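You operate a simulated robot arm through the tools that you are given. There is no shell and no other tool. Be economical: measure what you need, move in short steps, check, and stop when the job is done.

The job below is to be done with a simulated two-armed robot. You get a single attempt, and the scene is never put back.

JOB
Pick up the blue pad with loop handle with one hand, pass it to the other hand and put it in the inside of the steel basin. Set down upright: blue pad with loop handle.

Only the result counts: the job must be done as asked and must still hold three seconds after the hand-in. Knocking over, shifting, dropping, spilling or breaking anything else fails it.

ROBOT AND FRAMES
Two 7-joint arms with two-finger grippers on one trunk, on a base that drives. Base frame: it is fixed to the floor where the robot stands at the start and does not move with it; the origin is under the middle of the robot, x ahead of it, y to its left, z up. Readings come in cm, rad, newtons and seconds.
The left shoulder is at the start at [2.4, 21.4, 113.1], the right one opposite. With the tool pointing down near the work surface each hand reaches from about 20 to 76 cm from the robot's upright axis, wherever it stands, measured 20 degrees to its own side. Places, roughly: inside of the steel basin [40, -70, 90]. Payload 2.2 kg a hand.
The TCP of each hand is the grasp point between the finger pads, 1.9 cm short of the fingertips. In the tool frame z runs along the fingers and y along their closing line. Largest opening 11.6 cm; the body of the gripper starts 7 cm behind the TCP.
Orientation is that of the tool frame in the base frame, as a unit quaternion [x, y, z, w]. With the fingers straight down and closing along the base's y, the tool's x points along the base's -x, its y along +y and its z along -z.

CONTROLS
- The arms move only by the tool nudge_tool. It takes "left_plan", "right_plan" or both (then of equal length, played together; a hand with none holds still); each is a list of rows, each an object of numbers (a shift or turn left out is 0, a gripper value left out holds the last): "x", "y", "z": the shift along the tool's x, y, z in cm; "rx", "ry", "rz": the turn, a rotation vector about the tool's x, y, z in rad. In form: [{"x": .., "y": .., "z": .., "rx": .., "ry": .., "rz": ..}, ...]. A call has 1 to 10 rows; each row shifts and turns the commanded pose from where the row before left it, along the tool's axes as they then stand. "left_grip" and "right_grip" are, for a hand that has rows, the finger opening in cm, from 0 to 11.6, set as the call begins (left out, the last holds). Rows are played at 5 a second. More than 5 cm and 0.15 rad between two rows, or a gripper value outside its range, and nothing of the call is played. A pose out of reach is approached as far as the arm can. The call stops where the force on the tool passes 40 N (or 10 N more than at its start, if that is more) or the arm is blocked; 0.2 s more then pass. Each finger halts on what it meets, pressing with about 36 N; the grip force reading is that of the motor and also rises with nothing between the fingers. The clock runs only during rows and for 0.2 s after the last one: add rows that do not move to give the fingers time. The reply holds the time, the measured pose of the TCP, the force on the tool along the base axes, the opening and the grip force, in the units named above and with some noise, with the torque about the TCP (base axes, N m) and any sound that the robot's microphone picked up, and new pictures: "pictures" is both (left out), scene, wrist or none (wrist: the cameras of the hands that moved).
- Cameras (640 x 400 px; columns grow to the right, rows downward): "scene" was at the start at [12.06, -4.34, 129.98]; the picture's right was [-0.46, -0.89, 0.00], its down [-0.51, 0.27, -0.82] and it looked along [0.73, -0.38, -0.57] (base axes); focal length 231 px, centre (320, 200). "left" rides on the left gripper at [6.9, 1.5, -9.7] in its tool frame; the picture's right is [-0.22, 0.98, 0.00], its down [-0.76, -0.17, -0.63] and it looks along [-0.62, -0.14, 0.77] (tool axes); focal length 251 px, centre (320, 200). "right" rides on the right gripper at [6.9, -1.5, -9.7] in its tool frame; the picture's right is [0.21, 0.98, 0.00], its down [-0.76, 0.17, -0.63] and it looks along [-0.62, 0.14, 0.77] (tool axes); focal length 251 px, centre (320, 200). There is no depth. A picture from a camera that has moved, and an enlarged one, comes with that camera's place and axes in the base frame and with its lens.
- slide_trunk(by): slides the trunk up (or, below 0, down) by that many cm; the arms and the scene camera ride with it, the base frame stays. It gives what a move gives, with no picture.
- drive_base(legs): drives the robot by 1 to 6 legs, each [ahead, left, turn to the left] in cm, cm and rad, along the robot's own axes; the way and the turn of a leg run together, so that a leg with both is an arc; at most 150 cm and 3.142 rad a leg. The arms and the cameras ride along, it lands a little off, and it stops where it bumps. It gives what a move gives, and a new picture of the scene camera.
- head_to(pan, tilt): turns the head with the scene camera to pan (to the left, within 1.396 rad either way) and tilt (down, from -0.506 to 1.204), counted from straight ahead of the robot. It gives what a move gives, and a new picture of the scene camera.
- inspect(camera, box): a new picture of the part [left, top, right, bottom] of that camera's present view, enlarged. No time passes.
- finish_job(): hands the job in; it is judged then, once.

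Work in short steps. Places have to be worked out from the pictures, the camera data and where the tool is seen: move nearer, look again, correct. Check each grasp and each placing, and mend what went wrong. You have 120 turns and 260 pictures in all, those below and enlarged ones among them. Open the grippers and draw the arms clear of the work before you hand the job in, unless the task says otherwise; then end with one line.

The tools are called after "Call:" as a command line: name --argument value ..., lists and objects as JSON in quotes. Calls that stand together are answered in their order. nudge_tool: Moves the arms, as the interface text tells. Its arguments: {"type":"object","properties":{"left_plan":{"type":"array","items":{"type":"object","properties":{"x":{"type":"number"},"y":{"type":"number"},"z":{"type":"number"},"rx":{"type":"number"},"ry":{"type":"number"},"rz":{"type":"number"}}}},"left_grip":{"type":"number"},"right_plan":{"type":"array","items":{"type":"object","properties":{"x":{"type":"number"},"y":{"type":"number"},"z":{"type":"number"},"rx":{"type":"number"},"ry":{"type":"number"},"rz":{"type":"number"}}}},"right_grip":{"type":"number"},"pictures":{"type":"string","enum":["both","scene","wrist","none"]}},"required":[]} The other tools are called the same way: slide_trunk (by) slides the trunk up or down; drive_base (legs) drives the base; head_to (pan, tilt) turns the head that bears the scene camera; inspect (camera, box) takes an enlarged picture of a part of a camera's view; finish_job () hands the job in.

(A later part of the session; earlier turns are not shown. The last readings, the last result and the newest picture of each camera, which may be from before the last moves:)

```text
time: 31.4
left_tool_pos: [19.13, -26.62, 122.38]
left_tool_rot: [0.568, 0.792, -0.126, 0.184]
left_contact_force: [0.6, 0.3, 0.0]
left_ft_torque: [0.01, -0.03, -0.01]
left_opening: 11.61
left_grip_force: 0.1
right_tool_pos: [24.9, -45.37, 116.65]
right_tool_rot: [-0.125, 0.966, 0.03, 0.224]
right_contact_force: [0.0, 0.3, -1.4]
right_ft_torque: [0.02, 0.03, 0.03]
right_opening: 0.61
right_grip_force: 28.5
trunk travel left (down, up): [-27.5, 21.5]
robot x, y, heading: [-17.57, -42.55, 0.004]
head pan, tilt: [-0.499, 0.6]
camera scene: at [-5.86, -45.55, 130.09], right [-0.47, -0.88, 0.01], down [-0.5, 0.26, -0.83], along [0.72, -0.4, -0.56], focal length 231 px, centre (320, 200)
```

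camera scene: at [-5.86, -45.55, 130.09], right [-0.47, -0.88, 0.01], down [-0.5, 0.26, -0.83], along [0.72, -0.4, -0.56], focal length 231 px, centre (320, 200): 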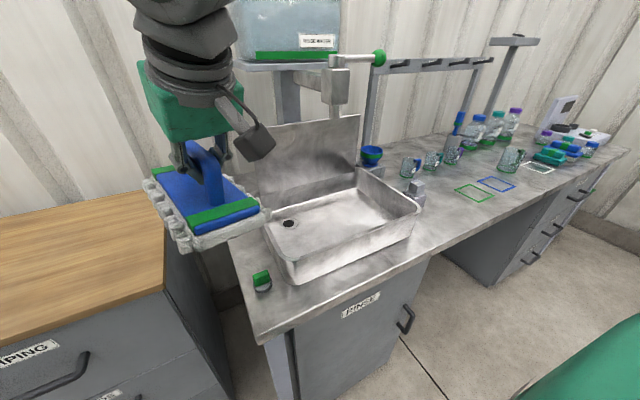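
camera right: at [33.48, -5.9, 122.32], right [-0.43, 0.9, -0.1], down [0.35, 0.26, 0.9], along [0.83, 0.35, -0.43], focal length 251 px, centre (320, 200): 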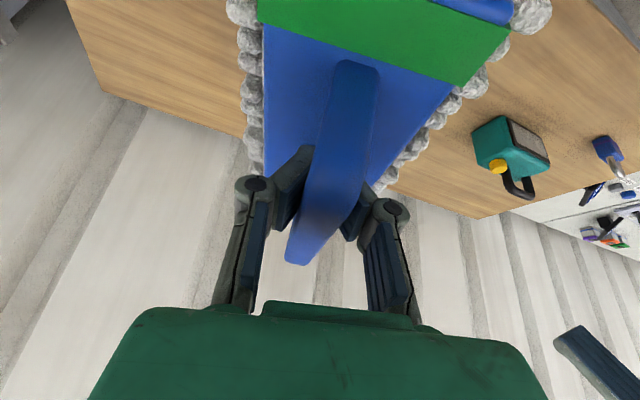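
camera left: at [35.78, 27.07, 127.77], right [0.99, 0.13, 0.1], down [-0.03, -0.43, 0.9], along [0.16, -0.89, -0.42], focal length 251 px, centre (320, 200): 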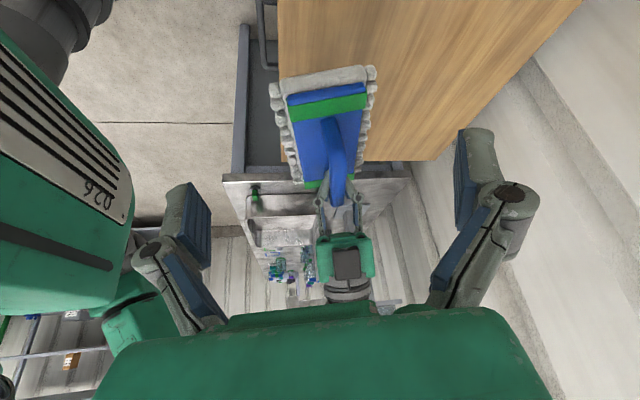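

The basin floor looks only about 19–20 cm deep in x but about 30 long in y. So the pad should lie along y, with the hand leaning toward +y, away from the spout. I'm repositioning the robot and turning it to the right so the arm points toward −y comfortably.

Call:
drive_base --legs '[[-5, 11, 0], [0, 0, -0.7]]'

Call:
head_to --pan 0.0 --tilt 0.6

```text
time: 34.4
left_tool_pos: [13.26, -46.12, 122.67]
left_tool_rot: [0.804, 0.556, -0.167, 0.127]
left_contact_force: [-0.6, -0.2, -1.2]
left_ft_torque: [0.01, -0.04, 0.03]
left_opening: 11.58
left_grip_force: 0.0
right_tool_pos: [6.09, -63.82, 116.39]
right_tool_rot: [0.209, 0.951, -0.033, 0.225]
right_contact_force: [0.4, 2.0, -5.1]
right_ft_torque: [-0.27, 0.01, -0.16]
right_opening: 0.61
right_grip_force: 28.6
trunk travel left (down, up): [-27.5, 21.5]
robot x, y, heading: [-23.87, -32.39, -0.681]
head pan, tilt: [-0.499, 0.6]
camera scene: at [-19.94, -47.13, 129.68], right [-0.92, -0.38, -0.03], down [-0.2, 0.55, -0.81], along [0.32, -0.74, -0.58], focal length 231 px, centre (320, 200)
```

scene: 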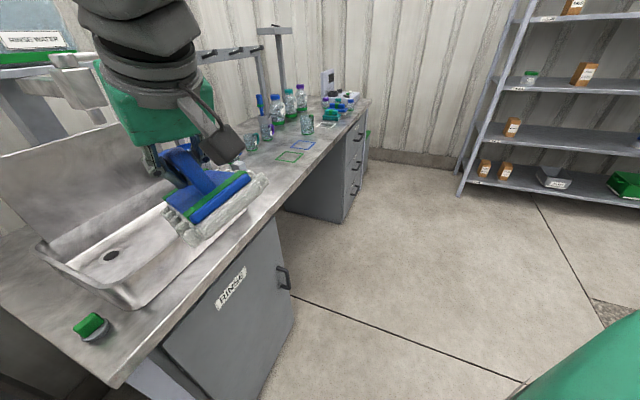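

```text
time: 35.4
left_tool_pos: [14.93, -42.94, 122.4]
left_tool_rot: [0.802, 0.554, -0.181, 0.132]
left_contact_force: [-0.3, -0.3, 0.9]
left_ft_torque: [0.01, -0.08, 0.0]
left_opening: 11.63
left_grip_force: 0.0
right_tool_pos: [7.72, -60.72, 116.81]
right_tool_rot: [0.206, 0.952, -0.048, 0.222]
right_contact_force: [1.0, -1.5, -1.6]
right_ft_torque: [0.12, 0.03, -0.02]
right_opening: 0.6
right_grip_force: 28.7
trunk travel left (down, up): [-27.5, 21.5]
robot x, y, heading: [-23.6, -32.6, -0.678]
head pan, tilt: [0.0, 0.6]
camera scene: at [-15.5, -42.87, 130.01], right [-0.63, -0.78, -0.02], down [-0.43, 0.37, -0.82], along [0.65, -0.51, -0.57], focal length 231 px, centre (320, 200)
```

scene: 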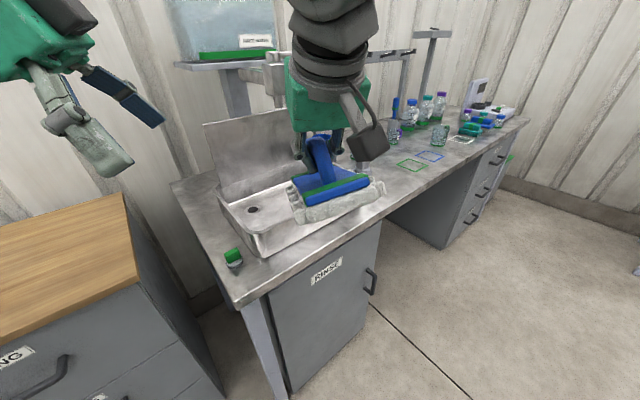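

The robot is at heading −0.68 and the pad is at yaw ≈ −24°. I'm moving the left hand farther left and up, and yawing the right hand so the pad lies along y.

Call:
nudge_tool --left_plan '[{"x": 3, "y": 1.25, "z": -2.5}, {"x": 3, "y": 1.25, "z": -2.5}, {"x": 3, "y": 1.25, "z": -2.5}, {"x": 3, "y": 1.25, "z": -2.5}, {"x": 3, "y": 1.25, "z": -2.5}]' --pictures "none"

Call:
nudge_tool --right_plan '[{"rx": 0.061, "rz": 0.126}, {"rx": 0.061, "rz": 0.126}, {"rx": 0.061, "rz": 0.126}, {"rx": 0.061, "rz": 0.126}, {"rx": 0.061, "rz": 0.126}, {"rx": 0.061, "rz": 0.126}, {"rx": 0.061, "rz": 0.126}, {}]'

```text
time: 36.8
left_tool_pos: [16.95, -31.51, 128.19]
left_tool_rot: [0.804, 0.555, -0.168, 0.13]
left_contact_force: [-0.4, -0.6, 0.7]
left_ft_torque: [0.04, -0.07, 0.03]
left_opening: 11.6
left_grip_force: 0.0
left hand out of reach, approached as far as the arm can: row 3, 4, 5
right_tool_pos: [5.69, -62.63, 116.5]
right_tool_rot: [0.212, 0.951, -0.036, 0.222]
right_contact_force: [-1.5, -1.2, -0.8]
right_ft_torque: [0.11, -0.08, 0.07]
right_opening: 0.01
right_grip_force: 28.9
trunk travel left (down, up): [-27.5, 21.5]
robot x, y, heading: [-23.65, -31.86, -0.683]
head pan, tilt: [0.0, 0.6]
stopped in row 5 (left hand): the arm was blocked; the commanded pose is now the measured one
```

```text
time: 38.8
left_tool_pos: [15.65, -33.07, 128.54]
left_tool_rot: [0.806, 0.553, -0.163, 0.13]
left_contact_force: [-0.6, -0.4, -0.4]
left_ft_torque: [0.04, -0.06, 0.02]
left_opening: 11.62
left_grip_force: 0.0
right_tool_pos: [4.21, -64.64, 117.17]
right_tool_rot: [0.645, 0.735, -0.122, 0.17]
right_contact_force: [-1.0, -1.9, -0.7]
right_ft_torque: [0.22, 0.0, 0.0]
right_opening: 0.58
right_grip_force: 28.5
trunk travel left (down, up): [-27.5, 21.5]
robot x, y, heading: [-24.31, -32.32, -0.682]
head pan, tilt: [0.0, 0.6]
stopped in row 8 (right hand): the arm was blocked; the commanded pose is now the measured one
camera scene: at [-15.35, -42.43, 130.29], right [-0.53, -0.85, -0.03], down [-0.45, 0.31, -0.84], along [0.72, -0.44, -0.54], focal length 231 px, centre (320, 200)
camera right: at [1.02, -54.75, 123.15], right [0.94, 0.33, -0.05], down [0.19, -0.41, 0.89], along [0.27, -0.85, -0.45], focal length 251 px, centre (320, 200)
```

scene: 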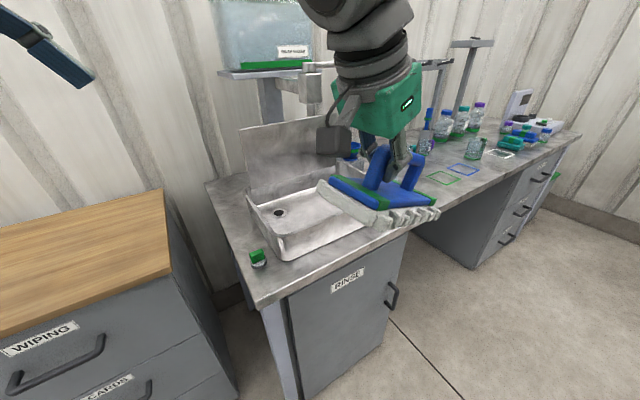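
right: 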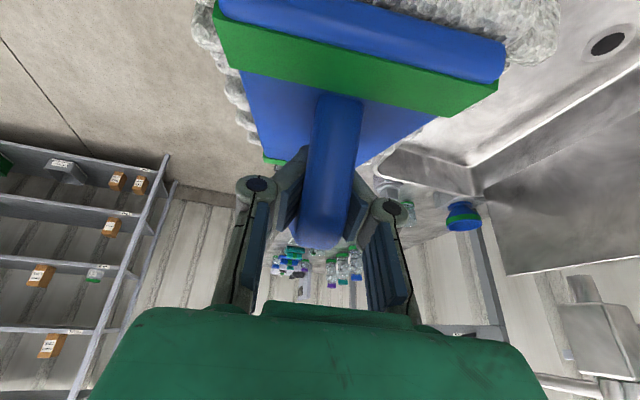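

Both arms reported "blocked" and the readings are drifting slightly. I'm letting everything settle with an idle row before continuing.

Call:
nudge_tool --right_plan '[{}, {}, {}, {}]' --left_plan '[{}, {}, {}, {}]'

```text
time: 39.8
left_tool_pos: [17.89, -29.98, 127.91]
left_tool_rot: [0.802, 0.555, -0.176, 0.133]
left_contact_force: [0.3, 0.5, -0.1]
left_ft_torque: [-0.04, 0.01, 0.02]
left_opening: 11.61
left_grip_force: 0.0
right_tool_pos: [6.47, -61.7, 117.38]
right_tool_rot: [0.64, 0.736, -0.134, 0.173]
right_contact_force: [0.1, -0.3, -0.6]
right_ft_torque: [0.07, 0.04, -0.02]
right_opening: 0.6
right_grip_force: 28.6
trunk travel left (down, up): [-27.5, 21.5]
robot x, y, heading: [-24.0, -32.16, -0.684]
head pan, tilt: [0.0, 0.6]
camera scene: at [-13.14, -39.57, 130.31], right [-0.5, -0.87, 0.0], down [-0.47, 0.27, -0.84], along [0.73, -0.42, -0.54], focal length 231 px, centre (320, 200)
camera right: at [3.29, -51.77, 123.1], right [0.94, 0.33, -0.07], down [0.2, -0.39, 0.9], along [0.27, -0.86, -0.43], focal length 251 px, centre (320, 200)
camera left: at [22.87, -20.93, 133.82], right [0.85, -0.52, 0.11], down [-0.31, -0.32, 0.89], along [-0.43, -0.79, -0.44], focal length 251 px, centre (320, 200)
```

scene: 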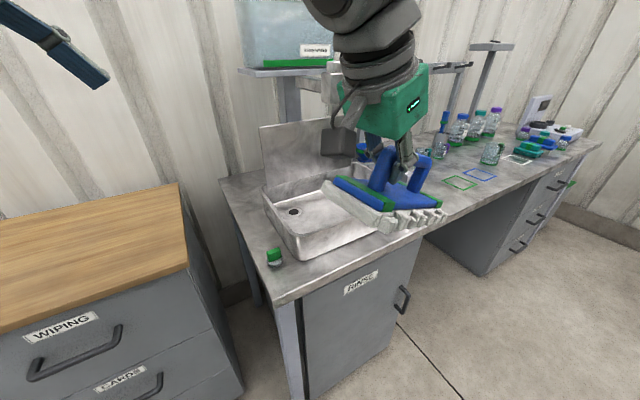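
right: 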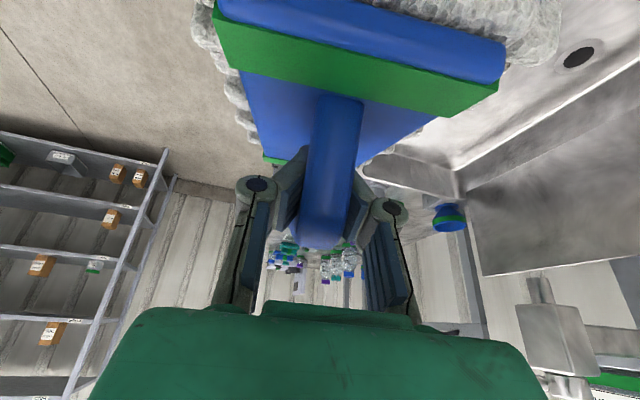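
left: 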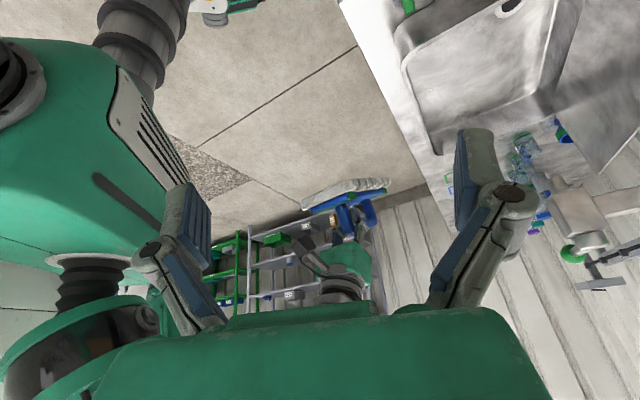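

The scene camera's pan shifted without a command, so the left arm is probably pressing on the head. I'm relaxing the left hand by unwinding its yaw, and I'll check the camera heading afterwards.

Call:
nudge_tool --left_plan '[{"rx": -0.063, "rz": -0.13}, {"rx": -0.063, "rz": -0.13}, {"rx": -0.063, "rz": -0.13}, {"rx": -0.063, "rz": -0.13}, {"rx": -0.063, "rz": -0.13}, {"rx": -0.063, "rz": -0.13}, {"rx": -0.063, "rz": -0.13}, {}, {}]' --pictures "scene"

```text
time: 42.0
left_tool_pos: [14.92, -33.16, 128.91]
left_tool_rot: [0.435, 0.871, -0.078, 0.215]
left_contact_force: [-0.9, -1.1, -0.2]
left_ft_torque: [0.1, -0.08, 0.06]
left_opening: 11.59
left_grip_force: 0.0
right_tool_pos: [3.73, -64.04, 116.56]
right_tool_rot: [0.636, 0.742, -0.126, 0.17]
right_contact_force: [-1.4, -1.7, -0.4]
right_ft_torque: [0.14, -0.05, 0.05]
right_opening: 0.59
right_grip_force: 28.2
trunk travel left (down, up): [-27.5, 21.5]
robot x, y, heading: [-23.99, -32.1, -0.683]
head pan, tilt: [0.0, 0.6]
stopped in row 9 (left hand): the arm was blocked; the commanded pose is now the measured one
camera scene: at [-13.84, -40.43, 130.09], right [-0.63, -0.78, 0.0], down [-0.44, 0.35, -0.82], along [0.64, -0.52, -0.57], focal length 231 px, centre (320, 200)
```

scene: 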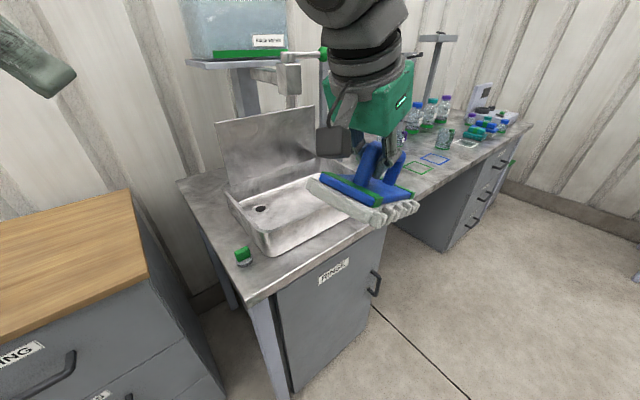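

The camera heading is restored, but the whole robot seems to be swaying sideways by about 3 cm. I'm idling a while to see whether that dies out.

Call:
nudge_tool --left_plan '[{}]' --pictures "none"

Call:
nudge_tool --left_plan '[{}]' --pictures "none"

Call:
nudge_tool --left_plan '[{}, {}, {}, {}, {}]' --pictures "none"

Call:
nudge_tool --left_plan '[{}, {}, {}, {}, {}, {}, {}, {}, {}, {}]' --pictures "none"

```text
time: 42.4
left_tool_pos: [17.69, -29.71, 128.2]
left_tool_rot: [0.431, 0.873, -0.091, 0.211]
left_contact_force: [0.5, 0.6, 0.4]
left_ft_torque: [-0.04, 0.08, -0.02]
left_opening: 11.61
left_grip_force: 0.1
right_tool_pos: [6.41, -61.14, 117.38]
right_tool_rot: [0.636, 0.739, -0.134, 0.176]
right_contact_force: [0.9, 0.5, -2.5]
right_ft_torque: [-0.02, 0.04, -0.02]
right_opening: 0.6
right_grip_force: 28.0
trunk travel left (down, up): [-27.5, 21.5]
robot x, y, heading: [-23.98, -31.49, -0.681]
head pan, tilt: [0.0, 0.6]
```

```text
time: 42.8
left_tool_pos: [16.21, -31.83, 128.56]
left_tool_rot: [0.432, 0.872, -0.085, 0.213]
left_contact_force: [1.1, -0.2, -0.8]
left_ft_torque: [-0.04, -0.02, -0.03]
left_opening: 11.62
left_grip_force: 0.0
right_tool_pos: [4.93, -62.69, 116.52]
right_tool_rot: [0.633, 0.744, -0.131, 0.17]
right_contact_force: [0.6, 0.2, -1.3]
right_ft_torque: [0.06, 0.01, 0.04]
right_opening: 0.59
right_grip_force: 28.4
trunk travel left (down, up): [-27.5, 21.5]
robot x, y, heading: [-24.06, -31.94, -0.684]
head pan, tilt: [0.0, 0.6]
```

```text
time: 44.2
left_tool_pos: [19.21, -27.65, 127.56]
left_tool_rot: [0.428, 0.873, -0.104, 0.21]
left_contact_force: [1.3, 1.2, -0.5]
left_ft_torque: [-0.1, 0.04, -0.06]
left_opening: 11.63
left_grip_force: 0.0
right_tool_pos: [7.57, -59.68, 117.63]
right_tool_rot: [0.637, 0.737, -0.142, 0.177]
right_contact_force: [1.0, 1.6, -2.3]
right_ft_torque: [-0.11, 0.05, -0.04]
right_opening: 0.62
right_grip_force: 28.5
trunk travel left (down, up): [-27.5, 21.5]
robot x, y, heading: [-23.86, -31.61, -0.68]
head pan, tilt: [0.0, 0.6]
stopped in row 5 (left hand): the arm was blocked; the commanded pose is now the measured one
```

```text
time: 46.6
left_tool_pos: [14.02, -33.73, 128.88]
left_tool_rot: [0.438, 0.869, -0.078, 0.217]
left_contact_force: [0.9, -0.4, 0.4]
left_ft_torque: [0.02, -0.04, 0.04]
left_opening: 11.61
left_grip_force: 0.1
right_tool_pos: [2.8, -65.64, 117.58]
right_tool_rot: [0.649, 0.732, -0.116, 0.172]
right_contact_force: [-0.4, -0.9, 0.2]
right_ft_torque: [0.09, -0.04, 0.04]
right_opening: 0.59
right_grip_force: 28.5
trunk travel left (down, up): [-27.5, 21.5]
robot x, y, heading: [-24.6, -32.8, -0.684]
head pan, tilt: [0.0, 0.6]
stopped in row 10 (left hand): the arm was blocked; the commanded pose is now the measured one
```

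The sway grows while an arm plan is tracking a world-fixed pose, which suggests feedback from the arm. I'll let time pass using only head moves and watch whether it damps.

Call:
head_to --pan 0.1 --tilt 0.6

Call:
slide_trunk --by 0.5

Call:
slide_trunk --by -0.5

Call:
slide_trunk --by 0.5

Call:
slide_trunk --by -0.5

```text
time: 47.2
left_tool_pos: [12.95, -35.04, 129.05]
left_tool_rot: [0.441, 0.868, -0.073, 0.217]
left_contact_force: [-1.0, -1.2, -0.1]
left_ft_torque: [0.08, -0.09, 0.02]
left_opening: 11.59
left_grip_force: 0.0
right_tool_pos: [2.07, -66.61, 116.97]
right_tool_rot: [0.646, 0.736, -0.115, 0.167]
right_contact_force: [-2.4, -0.8, -0.8]
right_ft_torque: [0.16, -0.05, 0.01]
right_opening: 0.6
right_grip_force: 28.1
trunk travel left (down, up): [-27.5, 21.5]
robot x, y, heading: [-24.6, -33.18, -0.683]
head pan, tilt: [0.099, 0.6]
camera scene: at [-15.37, -42.36, 130.06], right [-0.55, -0.83, -0.01], down [-0.47, 0.32, -0.82], along [0.69, -0.45, -0.57], focal length 231 px, centre (320, 200)
```

scene: 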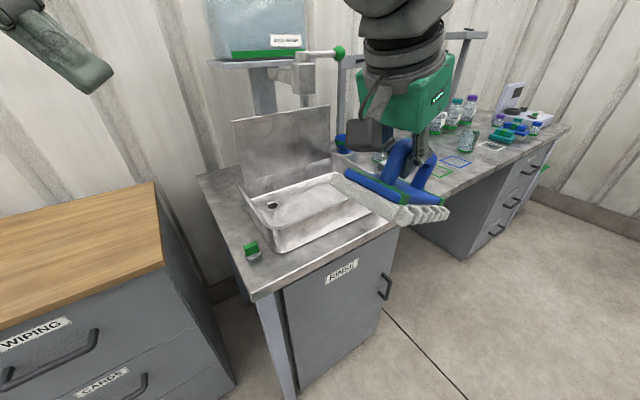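

```text
time: 47.8
left_tool_pos: [17.64, -29.27, 128.26]
left_tool_rot: [0.431, 0.872, -0.097, 0.211]
left_contact_force: [2.0, 0.6, 0.5]
left_ft_torque: [-0.09, 0.11, -0.07]
left_opening: 11.63
left_grip_force: 0.0
right_tool_pos: [6.34, -61.09, 117.8]
right_tool_rot: [0.638, 0.738, -0.138, 0.171]
right_contact_force: [2.1, 1.6, -2.8]
right_ft_torque: [-0.09, 0.11, -0.04]
right_opening: 0.6
right_grip_force: 28.8
trunk travel left (down, up): [-28.0, 21.0]
robot x, y, heading: [-23.83, -32.38, -0.685]
head pan, tilt: [0.099, 0.6]
```

```text
time: 48.3
left_tool_pos: [14.1, -33.54, 128.94]
left_tool_rot: [0.439, 0.869, -0.079, 0.216]
left_contact_force: [-1.3, 0.2, 0.3]
left_ft_torque: [0.04, -0.05, 0.03]
left_opening: 11.58
left_grip_force: 0.1
right_tool_pos: [2.9, -65.15, 117.56]
right_tool_rot: [0.645, 0.734, -0.119, 0.174]
right_contact_force: [-0.2, -0.2, -1.0]
right_ft_torque: [0.09, 0.0, 0.0]
right_opening: 0.59
right_grip_force: 28.2
trunk travel left (down, up): [-27.5, 21.5]
robot x, y, heading: [-24.31, -32.86, -0.687]
head pan, tilt: [0.099, 0.6]
```

```text
time: 48.9
left_tool_pos: [14.35, -33.27, 129.2]
left_tool_rot: [0.437, 0.87, -0.081, 0.215]
left_contact_force: [0.4, -0.8, 0.0]
left_ft_torque: [0.04, -0.02, 0.06]
left_opening: 11.62
left_grip_force: 0.0
right_tool_pos: [3.29, -64.93, 117.44]
right_tool_rot: [0.645, 0.737, -0.122, 0.164]
right_contact_force: [-0.2, -0.6, -2.4]
right_ft_torque: [0.06, -0.02, 0.02]
right_opening: 0.6
right_grip_force: 28.7
trunk travel left (down, up): [-28.0, 21.0]
robot x, y, heading: [-24.71, -33.29, -0.682]
head pan, tilt: [0.099, 0.6]
```

```text
time: 49.4
left_tool_pos: [17.69, -29.03, 127.93]
left_tool_rot: [0.431, 0.872, -0.098, 0.211]
left_contact_force: [0.1, 1.8, -0.2]
left_ft_torque: [-0.1, 0.09, -0.06]
left_opening: 11.59
left_grip_force: 0.1
right_tool_pos: [6.45, -60.8, 117.58]
right_tool_rot: [0.638, 0.737, -0.139, 0.175]
right_contact_force: [0.9, 2.0, -3.1]
right_ft_torque: [-0.16, 0.05, -0.1]
right_opening: 0.61
right_grip_force: 28.4
trunk travel left (down, up): [-27.5, 21.5]
robot x, y, heading: [-23.8, -32.35, -0.682]
head pan, tilt: [0.099, 0.6]
```

The rocking persists. I'm looking down at the base to see whether it is touching something.

Call:
head_to --pan 0.1 --tilt 1.2

Call:
head_to --pan 0.9 --tilt 1.1

```text
time: 50.4
left_tool_pos: [17.99, -28.85, 127.76]
left_tool_rot: [0.43, 0.872, -0.099, 0.211]
left_contact_force: [1.0, 0.6, 0.1]
left_ft_torque: [-0.08, 0.06, -0.07]
left_opening: 11.58
left_grip_force: 0.1
right_tool_pos: [6.67, -60.67, 117.25]
right_tool_rot: [0.637, 0.739, -0.139, 0.17]
right_contact_force: [1.9, 1.5, -1.6]
right_ft_torque: [-0.08, 0.09, -0.02]
right_opening: 0.59
right_grip_force: 28.7
trunk travel left (down, up): [-27.5, 21.5]
robot x, y, heading: [-23.82, -32.39, -0.687]
head pan, tilt: [0.099, 1.201]
camera scene: at [-13.29, -34.62, 125.52], right [-0.55, -0.84, 0.04], down [-0.79, 0.5, -0.36], along [0.29, -0.23, -0.93], focal length 231 px, centre (320, 200)
```

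scene: 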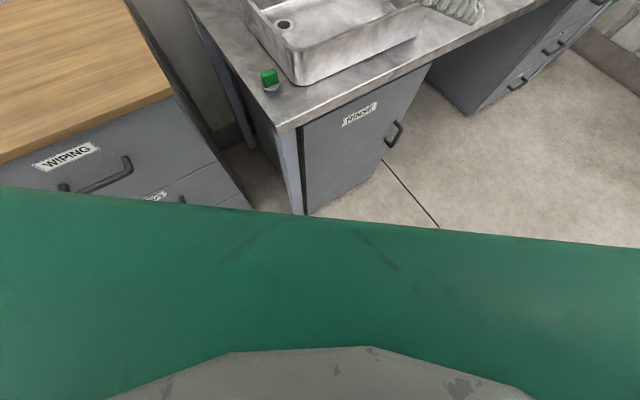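

```text
time: 51.5
left_tool_pos: [12.87, -35.2, 129.15]
left_tool_rot: [0.44, 0.869, -0.072, 0.216]
left_contact_force: [-0.3, -1.6, -0.2]
left_ft_torque: [0.08, -0.08, 0.02]
left_opening: 11.58
left_grip_force: 0.1
right_tool_pos: [1.77, -66.69, 116.77]
right_tool_rot: [0.646, 0.737, -0.114, 0.164]
right_contact_force: [-1.7, -0.1, -0.7]
right_ft_torque: [0.13, -0.04, 0.06]
right_opening: 0.59
right_grip_force: 28.1
trunk travel left (down, up): [-27.5, 21.5]
robot x, y, heading: [-24.8, -33.07, -0.684]
head pan, tilt: [0.901, 1.1]
camera scene: at [-16.15, -35.54, 126.25], right [0.22, -0.98, -0.01], down [-0.87, -0.19, -0.46], along [0.45, 0.11, -0.89], focal length 231 px, centre (320, 200)
```

scene: 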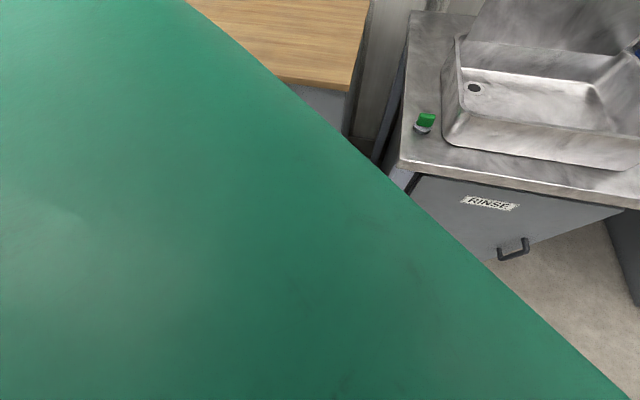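

I can't see the base from here. I'm backing off a few cm in case it is touching something, then checking whether the sway remains.

Call:
drive_base --legs '[[-6, 0, 0]]'

Call:
slide_trunk --by 0.3

Call:
slide_trunk --by -0.3

Call:
slide_trunk --by 0.3

Call:
slide_trunk --by -0.3

```text
time: 52.5
left_tool_pos: [7.28, -32.7, 129.47]
left_tool_rot: [0.442, 0.867, -0.069, 0.219]
left_contact_force: [-0.1, -1.2, 0.1]
left_ft_torque: [0.08, -0.12, 0.05]
left_opening: 11.59
left_grip_force: 0.0
right_tool_pos: [-3.91, -64.13, 116.84]
right_tool_rot: [0.648, 0.735, -0.108, 0.166]
right_contact_force: [-2.2, -1.5, 1.0]
right_ft_torque: [0.16, -0.09, 0.09]
right_opening: 0.0
right_grip_force: 28.7
trunk travel left (down, up): [-27.5, 21.5]
robot x, y, heading: [-29.88, -29.96, -0.688]
head pan, tilt: [0.901, 1.1]
camera scene: at [-22.53, -34.23, 126.3], right [0.21, -0.98, -0.02], down [-0.86, -0.18, -0.47], along [0.46, 0.12, -0.88], focal length 231 px, centre (320, 200)
```

scene: 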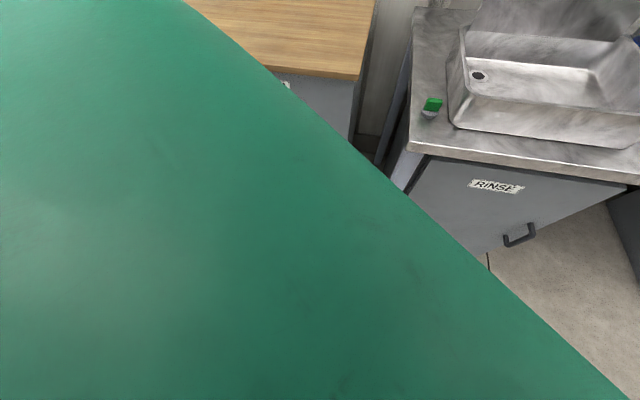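

```text
time: 53.0
left_tool_pos: [11.48, -27.11, 128.54]
left_tool_rot: [0.435, 0.87, -0.095, 0.213]
left_contact_force: [0.1, 1.0, 1.0]
left_ft_torque: [-0.06, 0.05, -0.02]
left_opening: 11.63
left_grip_force: 0.0
right_tool_pos: [0.13, -59.08, 117.02]
right_tool_rot: [0.643, 0.737, -0.135, 0.161]
right_contact_force: [1.1, 1.3, -2.3]
right_ft_torque: [-0.03, 0.09, -0.04]
right_opening: 0.62
right_grip_force: 28.3
trunk travel left (down, up): [-27.8, 21.2]
robot x, y, heading: [-29.72, -29.95, -0.686]
head pan, tilt: [0.901, 1.1]
```

```text
time: 53.5
left_tool_pos: [8.78, -30.43, 128.99]
left_tool_rot: [0.441, 0.867, -0.079, 0.219]
left_contact_force: [0.0, -0.4, -1.0]
left_ft_torque: [0.03, -0.05, 0.0]
left_opening: 11.61
left_grip_force: 0.1
right_tool_pos: [-2.59, -61.95, 117.19]
right_tool_rot: [0.645, 0.735, -0.12, 0.169]
right_contact_force: [0.0, -0.3, -1.5]
right_ft_torque: [0.03, 0.01, 0.0]
right_opening: 0.64
right_grip_force: 28.3
trunk travel left (down, up): [-27.5, 21.5]
robot x, y, heading: [-30.45, -30.2, -0.687]
head pan, tilt: [0.901, 1.1]
```

```text
time: 54.1
left_tool_pos: [8.21, -31.0, 129.34]
left_tool_rot: [0.441, 0.867, -0.077, 0.218]
left_contact_force: [-0.2, -0.6, -0.2]
left_ft_torque: [0.02, -0.06, 0.02]
left_opening: 11.59
left_grip_force: 0.1
right_tool_pos: [-2.86, -62.85, 116.68]
right_tool_rot: [0.648, 0.736, -0.118, 0.157]
right_contact_force: [-0.7, -1.9, -2.0]
right_ft_torque: [0.07, -0.03, 0.04]
right_opening: 0.6
right_grip_force: 28.0
trunk travel left (down, up): [-27.8, 21.2]
robot x, y, heading: [-29.67, -30.29, -0.687]
head pan, tilt: [0.901, 1.1]
```

```text
time: 54.6
left_tool_pos: [12.03, -26.28, 128.06]
left_tool_rot: [0.435, 0.869, -0.096, 0.214]
left_contact_force: [1.4, 1.0, 0.4]
left_ft_torque: [-0.1, 0.09, -0.05]
left_opening: 11.61
left_grip_force: 0.0
right_tool_pos: [0.65, -58.21, 117.3]
right_tool_rot: [0.639, 0.737, -0.136, 0.169]
right_contact_force: [0.8, 1.8, -2.6]
right_ft_torque: [-0.06, 0.04, -0.03]
right_opening: 0.61
right_grip_force: 28.8
trunk travel left (down, up): [-27.5, 21.5]
robot x, y, heading: [-28.82, -29.45, -0.686]
head pan, tilt: [0.901, 1.1]
```

The sway is unchanged, so it isn't base contact. It looks like a lightly damped roll mode with a period of about 0.8 s. I'm passing time with slow vertical trunk slides to see how it decays.

Call:
slide_trunk --by 15

Call:
slide_trunk --by -15

Call:
slide_trunk --by 0.1

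Call:
slide_trunk --by -0.1

Call:
slide_trunk --by 0.1

```text
time: 56.3
left_tool_pos: [11.76, -26.4, 143.12]
left_tool_rot: [0.435, 0.87, -0.093, 0.214]
left_contact_force: [0.4, 1.1, 0.2]
left_ft_torque: [-0.06, 0.07, -0.02]
left_opening: 11.62
left_grip_force: 0.1
right_tool_pos: [0.32, -58.23, 132.46]
right_tool_rot: [0.641, 0.736, -0.135, 0.171]
right_contact_force: [1.1, 1.4, -2.7]
right_ft_torque: [-0.06, 0.03, 0.03]
right_opening: 0.57
right_grip_force: 27.8
trunk travel left (down, up): [-42.5, 6.5]
robot x, y, heading: [-29.08, -29.49, -0.684]
head pan, tilt: [0.901, 1.1]
```

```text
time: 58.1
left_tool_pos: [9.88, -28.48, 128.64]
left_tool_rot: [0.438, 0.868, -0.085, 0.218]
left_contact_force: [-0.2, 0.2, 0.7]
left_ft_torque: [0.0, -0.05, -0.05]
left_opening: 11.6
left_grip_force: 0.1
right_tool_pos: [-1.49, -60.14, 117.51]
right_tool_rot: [0.643, 0.736, -0.126, 0.17]
right_contact_force: [-0.5, 1.0, -0.7]
right_ft_torque: [0.0, -0.01, 0.0]
right_opening: 0.61
right_grip_force: 28.3
trunk travel left (down, up): [-27.5, 21.5]
robot x, y, heading: [-29.58, -29.57, -0.684]
head pan, tilt: [0.901, 1.1]
```

```text
time: 58.6
left_tool_pos: [6.86, -32.08, 129.74]
left_tool_rot: [0.441, 0.866, -0.073, 0.222]
left_contact_force: [-0.8, -0.5, -0.6]
left_ft_torque: [0.0, -0.05, 0.02]
left_opening: 11.61
left_grip_force: 0.1
right_tool_pos: [-4.21, -63.65, 116.52]
right_tool_rot: [0.648, 0.737, -0.112, 0.157]
right_contact_force: [-2.5, -0.8, -1.0]
right_ft_torque: [0.08, -0.03, -0.01]
right_opening: 0.6
right_grip_force: 28.5
trunk travel left (down, up): [-27.6, 21.4]
robot x, y, heading: [-30.17, -30.72, -0.685]
head pan, tilt: [0.901, 1.1]
```

```text
time: 59.1
left_tool_pos: [12.84, -25.06, 127.9]
left_tool_rot: [0.433, 0.87, -0.101, 0.214]
left_contact_force: [0.9, 2.2, 0.9]
left_ft_torque: [-0.16, 0.1, -0.06]
left_opening: 11.59
left_grip_force: 0.1
right_tool_pos: [1.4, -57.03, 117.39]
right_tool_rot: [0.639, 0.737, -0.142, 0.17]
right_contact_force: [1.3, 2.2, -3.0]
right_ft_torque: [-0.11, 0.1, -0.04]
right_opening: 0.62
right_grip_force: 28.4
trunk travel left (down, up): [-27.5, 21.5]
robot x, y, heading: [-28.84, -28.86, -0.679]
head pan, tilt: [0.901, 1.1]
```

```text
time: 59.6
left_tool_pos: [5.47, -34.41, 129.91]
left_tool_rot: [0.446, 0.865, -0.063, 0.222]
left_contact_force: [-0.7, -1.5, -0.2]
left_ft_torque: [0.12, -0.11, 0.02]
left_opening: 11.63
left_grip_force: 0.1
right_tool_pos: [-5.43, -65.91, 116.86]
right_tool_rot: [0.65, 0.735, -0.103, 0.163]
right_contact_force: [-1.4, -3.1, -0.5]
right_ft_torque: [0.24, -0.11, 0.09]
right_opening: 0.61
right_grip_force: 28.9
trunk travel left (down, up): [-27.6, 21.4]
robot x, y, heading: [-30.28, -30.94, -0.683]
head pan, tilt: [0.901, 1.1]
```

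The sway gets worse with many short calls, as if each call re-targets a hold point. I'll use long slides instead and check whether it settles within them.

Call:
slide_trunk --by 21

Call:
slide_trunk --by -21

Call:
slide_trunk --by 21

Call:
slide_trunk --by -21

```text
time: 61.9
left_tool_pos: [13.12, -24.59, 148.98]
left_tool_rot: [0.435, 0.869, -0.101, 0.213]
left_contact_force: [1.2, 0.3, 0.3]
left_ft_torque: [-0.06, 0.13, -0.04]
left_opening: 11.59
left_grip_force: 0.1
right_tool_pos: [1.67, -56.55, 138.53]
right_tool_rot: [0.639, 0.736, -0.141, 0.171]
right_contact_force: [0.8, 1.2, -3.3]
right_ft_torque: [-0.06, 0.01, -0.01]
right_opening: 0.6
right_grip_force: 28.3
trunk travel left (down, up): [-48.6, 0.4]
robot x, y, heading: [-29.11, -29.05, -0.683]
head pan, tilt: [0.901, 1.1]
```

```text
time: 64.1
left_tool_pos: [7.94, -30.88, 129.22]
left_tool_rot: [0.44, 0.867, -0.077, 0.219]
left_contact_force: [-1.4, 1.3, 0.7]
left_ft_torque: [-0.03, -0.08, -0.01]
left_opening: 11.54
left_grip_force: 0.1
right_tool_pos: [-3.23, -62.72, 116.08]
right_tool_rot: [0.648, 0.737, -0.117, 0.152]
right_contact_force: [-0.8, 0.9, -1.4]
right_ft_torque: [0.03, -0.01, 0.04]
right_opening: 0.58
right_grip_force: 28.6
trunk travel left (down, up): [-27.6, 21.4]
robot x, y, heading: [-29.54, -30.21, -0.689]
head pan, tilt: [0.901, 1.1]
```

```text
time: 66.4
left_tool_pos: [6.43, -32.46, 150.14]
left_tool_rot: [0.442, 0.867, -0.069, 0.219]
left_contact_force: [0.6, 0.7, -0.9]
left_ft_torque: [-0.09, -0.07, -0.01]
left_opening: 11.58
left_grip_force: 0.1
right_tool_pos: [-4.47, -63.82, 137.93]
right_tool_rot: [0.645, 0.737, -0.111, 0.167]
right_contact_force: [0.0, 0.6, -2.6]
right_ft_torque: [-0.01, 0.06, 0.01]
right_opening: 0.59
right_grip_force: 28.4
trunk travel left (down, up): [-48.6, 0.4]
robot x, y, heading: [-30.6, -30.32, -0.672]
head pan, tilt: [0.901, 1.1]
```

```text
time: 67.2
left_tool_pos: [-0.61, -39.68, 147.24]
left_tool_rot: [0.451, 0.861, -0.04, 0.233]
left_contact_force: [-1.6, -1.3, -0.5]
left_ft_torque: [0.13, -0.18, 0.09]
left_opening: 11.58
left_grip_force: 0.1
right_tool_pos: [-10.91, -70.65, 130.84]
right_tool_rot: [0.657, 0.737, -0.079, 0.137]
right_contact_force: [-5.2, -2.9, -0.1]
right_ft_torque: [0.3, -0.31, 0.16]
right_opening: 0.58
right_grip_force: 28.1
trunk travel left (down, up): [-44.1, 4.9]
robot x, y, heading: [-30.38, -30.74, -0.687]
head pan, tilt: [0.901, 1.1]
stopped: the arm was blocked; the commanded pose is now the measured one
```

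The tilt grew a lot with the trunk raised, so a high centre of mass is destabilising. I'm lowering the trunk right away.

Call:
slide_trunk --by -17

```text
time: 68.2
left_tool_pos: [-4.44, -44.37, 140.18]
left_tool_rot: [0.442, 0.865, -0.028, 0.237]
left_contact_force: [-1.5, -16.5, 3.3]
left_ft_torque: [1.21, -0.1, 0.71]
left_opening: 11.59
left_grip_force: 0.0
right_tool_pos: [-14.25, -74.51, 120.76]
right_tool_rot: [0.659, 0.741, -0.054, 0.117]
right_contact_force: [-3.2, -2.1, -0.6]
right_ft_torque: [0.17, -0.17, 0.05]
right_opening: 0.6
right_grip_force: 28.7
trunk travel left (down, up): [-36.6, 12.4]
robot x, y, heading: [-30.44, -31.75, -0.686]
head pan, tilt: [0.901, 1.1]
stopped: the arm was blocked; the commanded pose is now the measured one
```

The left hand now reads a 16 N contact. I'm getting a picture to understand the tilt.

Call:
head_to --pan 0.0 --tilt 0.5

Call:
inspect --camera "left" --box '[0, 0, 640, 400]'

Call:
inspect --camera "right" --box '[0, 0, 640, 400]'

```text
time: 69.4
left_tool_pos: [-3.34, -42.0, 140.15]
left_tool_rot: [0.446, 0.863, -0.03, 0.237]
left_contact_force: [0.8, 0.1, 0.7]
left_ft_torque: [-0.04, 0.03, -0.05]
left_opening: 11.58
left_grip_force: 0.0
right_tool_pos: [-13.12, -72.5, 121.97]
right_tool_rot: [0.656, 0.742, -0.061, 0.125]
right_contact_force: [-1.7, -0.9, 0.2]
right_ft_torque: [0.16, -0.11, 0.03]
right_opening: 0.0
right_grip_force: 28.3
trunk travel left (down, up): [-36.6, 12.4]
robot x, y, heading: [-30.59, -31.13, -0.684]
head pan, tilt: [0.0, 0.499]
camera scene: at [-26.66, -47.44, 139.58], right [-0.58, -0.81, -0.08], down [-0.37, 0.35, -0.86], along [0.73, -0.47, -0.5], focal length 231 px, centre (320, 200)
```

scene: 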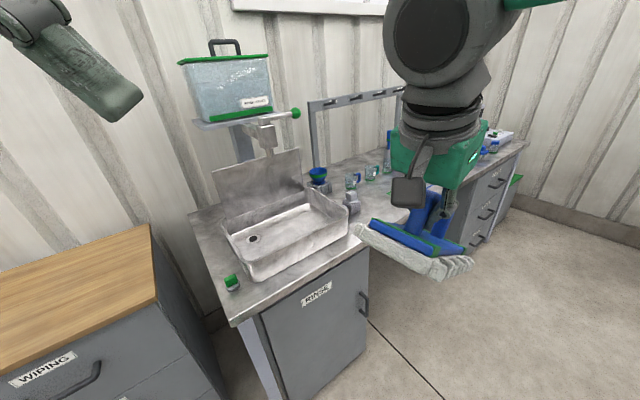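

```text
1.00 times, centred on (320, 200) of left (not enlarged: the box is as wide or as high as the picture)
camera zoom: at [-9.19, -33.54, 145.95], right [0.87, 0.42, 0.25], down [0.0, -0.5, 0.86], along [0.49, -0.75, -0.44], focal length 251 px, centre (320, 200)
```

zoom: 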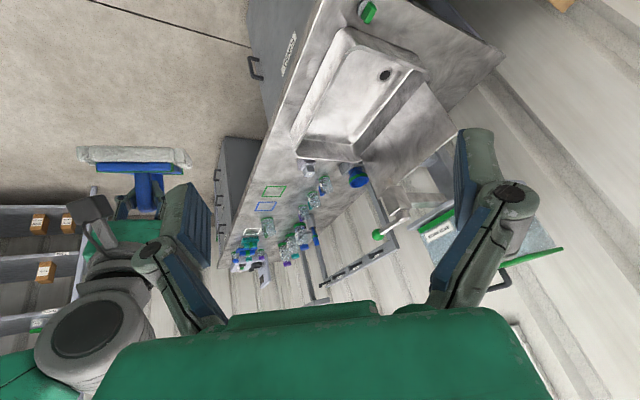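

```text
1.00 times, centred on (320, 200) of right (not enlarged: the box is as wide or as high as the picture)
camera zoom: at [-16.47, -63.53, 129.29], right [0.94, 0.33, 0.01], down [0.18, -0.54, 0.82], along [0.28, -0.77, -0.57], focal length 251 px, centre (320, 200)
```

zoom: 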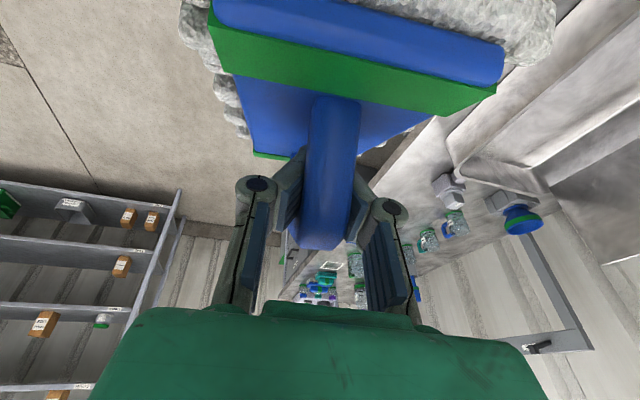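

The robot is leaning about 5–8° to its right. I'm lowering the trunk further to bring the mass down.

Call:
slide_trunk --by -12

Call:
slide_trunk --by -6

```text
time: 69.7
left_tool_pos: [11.17, -23.64, 136.07]
left_tool_rot: [0.433, 0.868, -0.098, 0.221]
left_contact_force: [1.8, -0.2, -0.5]
left_ft_torque: [-0.08, 0.15, -0.04]
left_opening: 11.59
left_grip_force: 0.1
right_tool_pos: [0.65, -54.95, 123.05]
right_tool_rot: [0.637, 0.746, -0.142, 0.132]
right_contact_force: [3.9, 3.9, -2.2]
right_ft_torque: [-0.36, 0.16, -0.08]
right_opening: 0.0
right_grip_force: 28.8
trunk travel left (down, up): [-36.3, 12.7]
robot x, y, heading: [-29.1, -29.53, -0.685]
head pan, tilt: [0.0, 0.499]
stopped: the arm was blocked; the commanded pose is now the measured one
```

```text
time: 70.2
left_tool_pos: [-0.47, -41.5, 139.23]
left_tool_rot: [0.372, 0.896, -0.067, 0.232]
left_contact_force: [-3.3, -2.6, -4.0]
left_ft_torque: [0.19, -0.45, 0.13]
left_opening: 11.63
left_grip_force: 0.1
right_tool_pos: [-13.09, -72.6, 115.95]
right_tool_rot: [0.646, 0.757, -0.035, 0.093]
right_contact_force: [-3.1, -4.8, -5.1]
right_ft_torque: [0.07, -0.14, 0.05]
right_opening: 0.6
right_grip_force: 28.0
trunk travel left (down, up): [-34.8, 14.2]
robot x, y, heading: [-28.98, -31.67, -0.671]
head pan, tilt: [0.0, 0.499]
stopped: the arm was blocked; the commanded pose is now the measured one
```

The roll swing is large now. I'll make one uninterrupted idle call rather than many short ones, to see whether it decays by itself.

Call:
nudge_tool --right_plan '[{}, {}, {}, {}, {}, {}, {}, {}, {}, {}]' --pictures "none"

```text
time: 70.8
left_tool_pos: [9.58, -22.6, 133.96]
left_tool_rot: [0.405, 0.88, -0.1, 0.226]
left_contact_force: [4.5, 3.2, 1.5]
left_ft_torque: [-0.28, 0.46, -0.22]
left_opening: 11.6
left_grip_force: 0.1
right_tool_pos: [-0.48, -53.6, 119.62]
right_tool_rot: [0.63, 0.757, -0.125, 0.121]
right_contact_force: [3.6, 1.7, -3.2]
right_ft_torque: [0.01, 0.1, -0.21]
right_opening: 0.6
right_grip_force: 29.3
trunk travel left (down, up): [-34.8, 14.2]
robot x, y, heading: [-29.39, -29.35, -0.664]
head pan, tilt: [0.0, 0.499]
stopped in row 3 (left hand): the arm was blocked; the commanded pose is now the measured one
```

Idle arm calls are being cut short. I'm trying small forward and back driving legs, which act on pitch and not roll, as one longer uninterrupted call.

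Call:
drive_base --legs '[[-3, 0, 0], [3, 0, 0], [-3, 0, 0], [3, 0, 0]]'

```text
time: 71.7
left_tool_pos: [-4.48, -35.54, 137.29]
left_tool_rot: [0.37, 0.893, -0.052, 0.25]
left_contact_force: [-3.2, -3.1, -0.6]
left_ft_torque: [0.22, -0.36, 0.21]
left_opening: 11.61
left_grip_force: 0.0
right_tool_pos: [-12.0, -65.85, 117.32]
right_tool_rot: [0.624, 0.773, -0.042, 0.108]
right_contact_force: [-1.8, -0.6, 0.9]
right_ft_torque: [0.1, -0.17, 0.06]
right_opening: 0.61
right_grip_force: 28.8
trunk travel left (down, up): [-34.8, 14.2]
robot x, y, heading: [-31.55, -32.08, -0.613]
head pan, tilt: [0.0, 0.499]
stopped in leg 1: the robot was blocked; the commanded pose is now the measured one
camera scene: at [-24.93, -44.72, 138.07], right [-0.58, -0.81, -0.05], down [-0.36, 0.31, -0.88], along [0.73, -0.49, -0.48], focal length 231 px, centre (320, 200)
```

scene: 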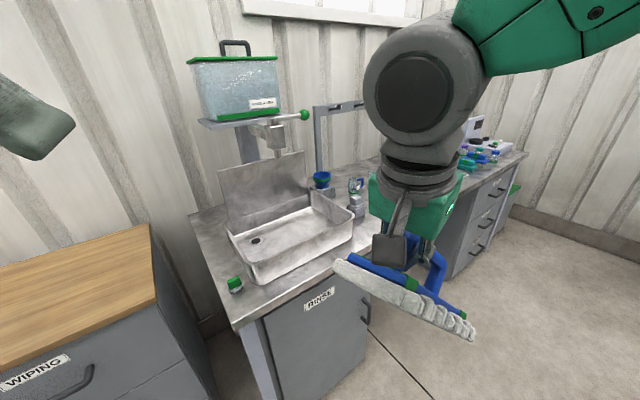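

Sway was small while the heading was near 0 and only became self-sustaining after the turn. I'm turning the base back to heading 0.

Call:
drive_base --legs '[[0, 0, 0.6]]'

```text
time: 72.4
left_tool_pos: [-7.69, -39.9, 138.28]
left_tool_rot: [0.357, 0.898, -0.037, 0.254]
left_contact_force: [-2.4, -1.9, -0.4]
left_ft_torque: [0.13, -0.26, 0.08]
left_opening: 11.63
left_grip_force: 0.2
right_tool_pos: [-14.95, -69.68, 115.18]
right_tool_rot: [0.622, 0.778, -0.016, 0.086]
right_contact_force: [-3.8, -1.7, -0.5]
right_ft_torque: [0.25, -0.32, 0.02]
right_opening: 0.0
right_grip_force: 28.4
trunk travel left (down, up): [-34.8, 14.2]
robot x, y, heading: [-31.18, -31.93, -0.606]
head pan, tilt: [0.0, 0.499]
stopped in leg 1: the robot was blocked; the commanded pose is now the measured one
camera scene: at [-23.91, -43.86, 138.2], right [-0.58, -0.82, -0.04], down [-0.37, 0.3, -0.88], along [0.73, -0.49, -0.48], focal length 231 px, centre (320, 200)
```

scene: 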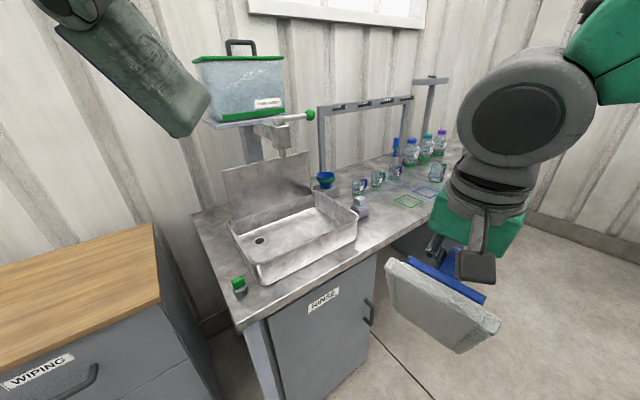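

The camera itself is nearly level, but both arms are swinging relative to it. I'm trying the turn back again in a smaller leg.

Call:
drive_base --legs '[[0, 0, 0.25]]'

```text
time: 73.9
left_tool_pos: [-0.32, -19.21, 136.79]
left_tool_rot: [0.213, 0.941, -0.066, 0.256]
left_contact_force: [1.5, 2.9, 0.8]
left_ft_torque: [-0.16, 0.15, -0.11]
left_opening: 11.58
left_grip_force: 0.0
right_tool_pos: [-1.08, -51.83, 116.22]
right_tool_rot: [0.508, 0.855, -0.056, 0.092]
right_contact_force: [1.4, 1.4, -1.8]
right_ft_torque: [-0.3, 0.16, -0.03]
right_opening: 0.61
right_grip_force: 28.4
trunk travel left (down, up): [-34.8, 14.2]
robot x, y, heading: [-29.88, -31.19, -0.348]
head pan, tilt: [0.0, 0.499]
stopped in leg 1: the robot was blocked; the commanded pose is now the measured one
camera scene: at [-15.93, -32.35, 138.18], right [-0.34, -0.94, 0.03], down [-0.46, 0.14, -0.88], along [0.82, -0.32, -0.48], focal length 231 px, centre (320, 200)
```

scene: 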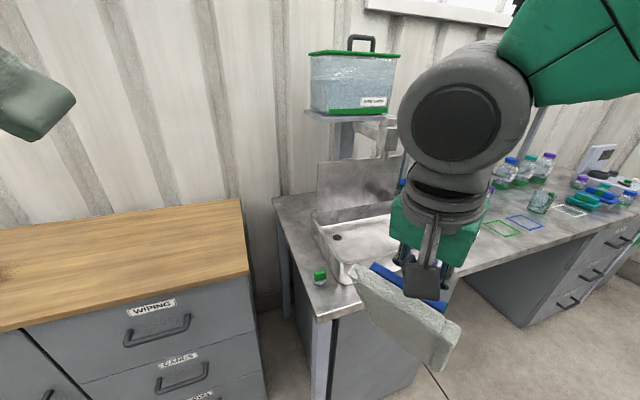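

The turn worked, and the heading is now −0.35. I'm completing the return to 0.

Call:
drive_base --legs '[[0, 0, 0.33]]'

Call:
drive_base --legs '[[-1, 0, 0]]'

```text
time: 74.8
left_tool_pos: [-3.77, -18.41, 136.93]
left_tool_rot: [0.157, 0.95, -0.057, 0.265]
left_contact_force: [2.4, 5.3, 2.7]
left_ft_torque: [-0.34, 0.31, -0.23]
left_opening: 11.6
left_grip_force: 0.0
right_tool_pos: [-2.87, -50.82, 114.68]
right_tool_rot: [0.472, 0.878, -0.043, 0.073]
right_contact_force: [2.0, 1.7, -0.7]
right_ft_torque: [-0.07, 0.12, -0.03]
right_opening: 0.0
right_grip_force: 28.4
trunk travel left (down, up): [-34.8, 14.2]
robot x, y, heading: [-31.17, -32.39, -0.262]
head pan, tilt: [0.0, 0.499]
stopped in leg 1: the robot was blocked; the commanded pose is now the measured one
camera scene: at [-17.6, -33.89, 138.18], right [-0.26, -0.96, 0.02], down [-0.47, 0.11, -0.88], along [0.84, -0.24, -0.48], focal length 231 px, centre (320, 200)
```

scene: 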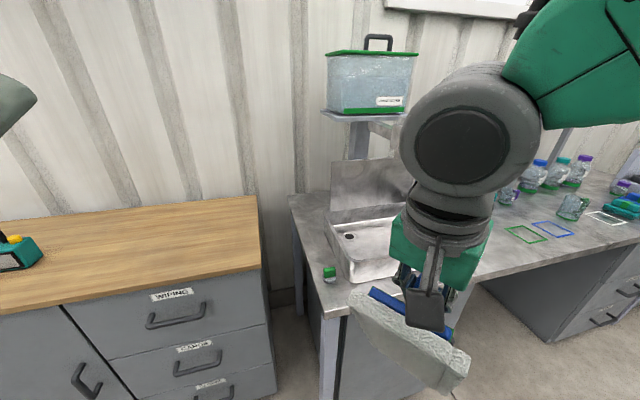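

```text
time: 75.9
left_tool_pos: [-5.55, -20.16, 136.61]
left_tool_rot: [0.154, 0.949, -0.056, 0.27]
left_contact_force: [2.3, 2.7, 2.0]
left_ft_torque: [-0.14, 0.27, -0.11]
left_opening: 11.59
left_grip_force: 0.2
right_tool_pos: [-5.94, -52.02, 113.28]
right_tool_rot: [0.474, 0.878, -0.036, 0.053]
right_contact_force: [2.7, 3.1, -1.1]
right_ft_torque: [-0.18, 0.22, 0.03]
right_opening: 0.0
right_grip_force: 28.2
trunk travel left (down, up): [-34.8, 14.2]
robot x, y, heading: [-32.39, -33.34, -0.269]
head pan, tilt: [0.0, 0.499]
stopped in leg 1: the robot was blocked; the commanded pose is now the measured one
camera scene: at [-18.84, -36.14, 138.14], right [-0.27, -0.96, 0.01], down [-0.47, 0.13, -0.88], along [0.84, -0.24, -0.48], focal length 231 px, centre (320, 200)
```

scene: 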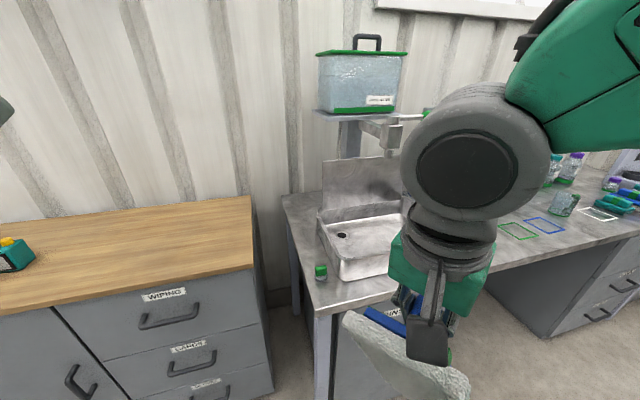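

Heading is now −0.27 and the swing looks smaller. I'm finishing the turn.

Call:
drive_base --legs '[[0, 0, 0.27]]'

Call:
slide_trunk --by -7

Call:
slide_trunk --by -0.5

```text
time: 76.9
left_tool_pos: [-9.22, -16.86, 137.63]
left_tool_rot: [0.073, 0.954, -0.059, 0.283]
left_contact_force: [2.9, 5.3, 2.5]
left_ft_torque: [-0.29, 0.32, -0.24]
left_opening: 11.59
left_grip_force: 0.1
right_tool_pos: [-7.13, -49.61, 112.35]
right_tool_rot: [0.425, 0.904, -0.025, 0.035]
right_contact_force: [3.9, 1.6, -3.1]
right_ft_torque: [-0.05, 0.2, -0.03]
right_opening: 0.0
right_grip_force: 28.3
trunk travel left (down, up): [-34.8, 14.2]
robot x, y, heading: [-32.62, -33.59, -0.159]
head pan, tilt: [0.0, 0.499]
stopped in leg 1: the robot was blocked; the commanded pose is now the measured one
camera scene: at [-19.56, -34.03, 138.2], right [-0.16, -0.99, 0.01], down [-0.48, 0.06, -0.88], along [0.86, -0.14, -0.48], focal length 231 px, centre (320, 200)
```

scene: 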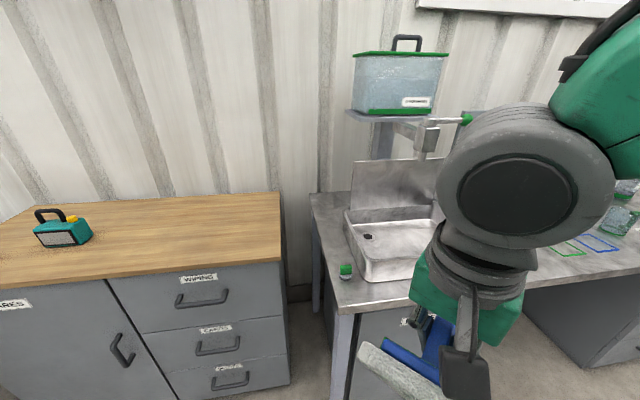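

```text
time: 77.5
left_tool_pos: [-12.43, -38.34, 136.28]
left_tool_rot: [0.068, 0.959, -0.007, 0.276]
left_contact_force: [-3.5, -2.0, -0.3]
left_ft_torque: [0.14, -0.22, 0.1]
left_opening: 11.6
left_grip_force: 0.0
right_tool_pos: [-12.24, -67.83, 104.53]
right_tool_rot: [0.43, 0.902, 0.051, -0.013]
right_contact_force: [-1.2, -3.5, -1.9]
right_ft_torque: [-0.04, -0.07, 0.05]
right_opening: 0.6
right_grip_force: 28.8
trunk travel left (down, up): [-31.3, 17.7]
robot x, y, heading: [-34.72, -35.47, -0.163]
head pan, tilt: [0.0, 0.499]
stopped: the arm was blocked; the commanded pose is now the measured one
```

```text
time: 78.0
left_tool_pos: [-9.3, -13.25, 132.8]
left_tool_rot: [0.062, 0.954, -0.078, 0.283]
left_contact_force: [1.0, 1.2, 0.7]
left_ft_torque: [-0.11, 0.1, -0.1]
left_opening: 11.61
left_grip_force: 0.0
right_tool_pos: [-8.96, -47.24, 107.48]
right_tool_rot: [0.431, 0.901, -0.038, 0.02]
right_contact_force: [2.5, 2.0, -3.0]
right_ft_torque: [0.08, 0.07, -0.13]
right_opening: 0.6
right_grip_force: 28.9
trunk travel left (down, up): [-30.7, 18.3]
robot x, y, heading: [-33.39, -32.87, -0.164]
head pan, tilt: [0.0, 0.499]
stopped: the arm was blocked; the commanded pose is now the measured one
```

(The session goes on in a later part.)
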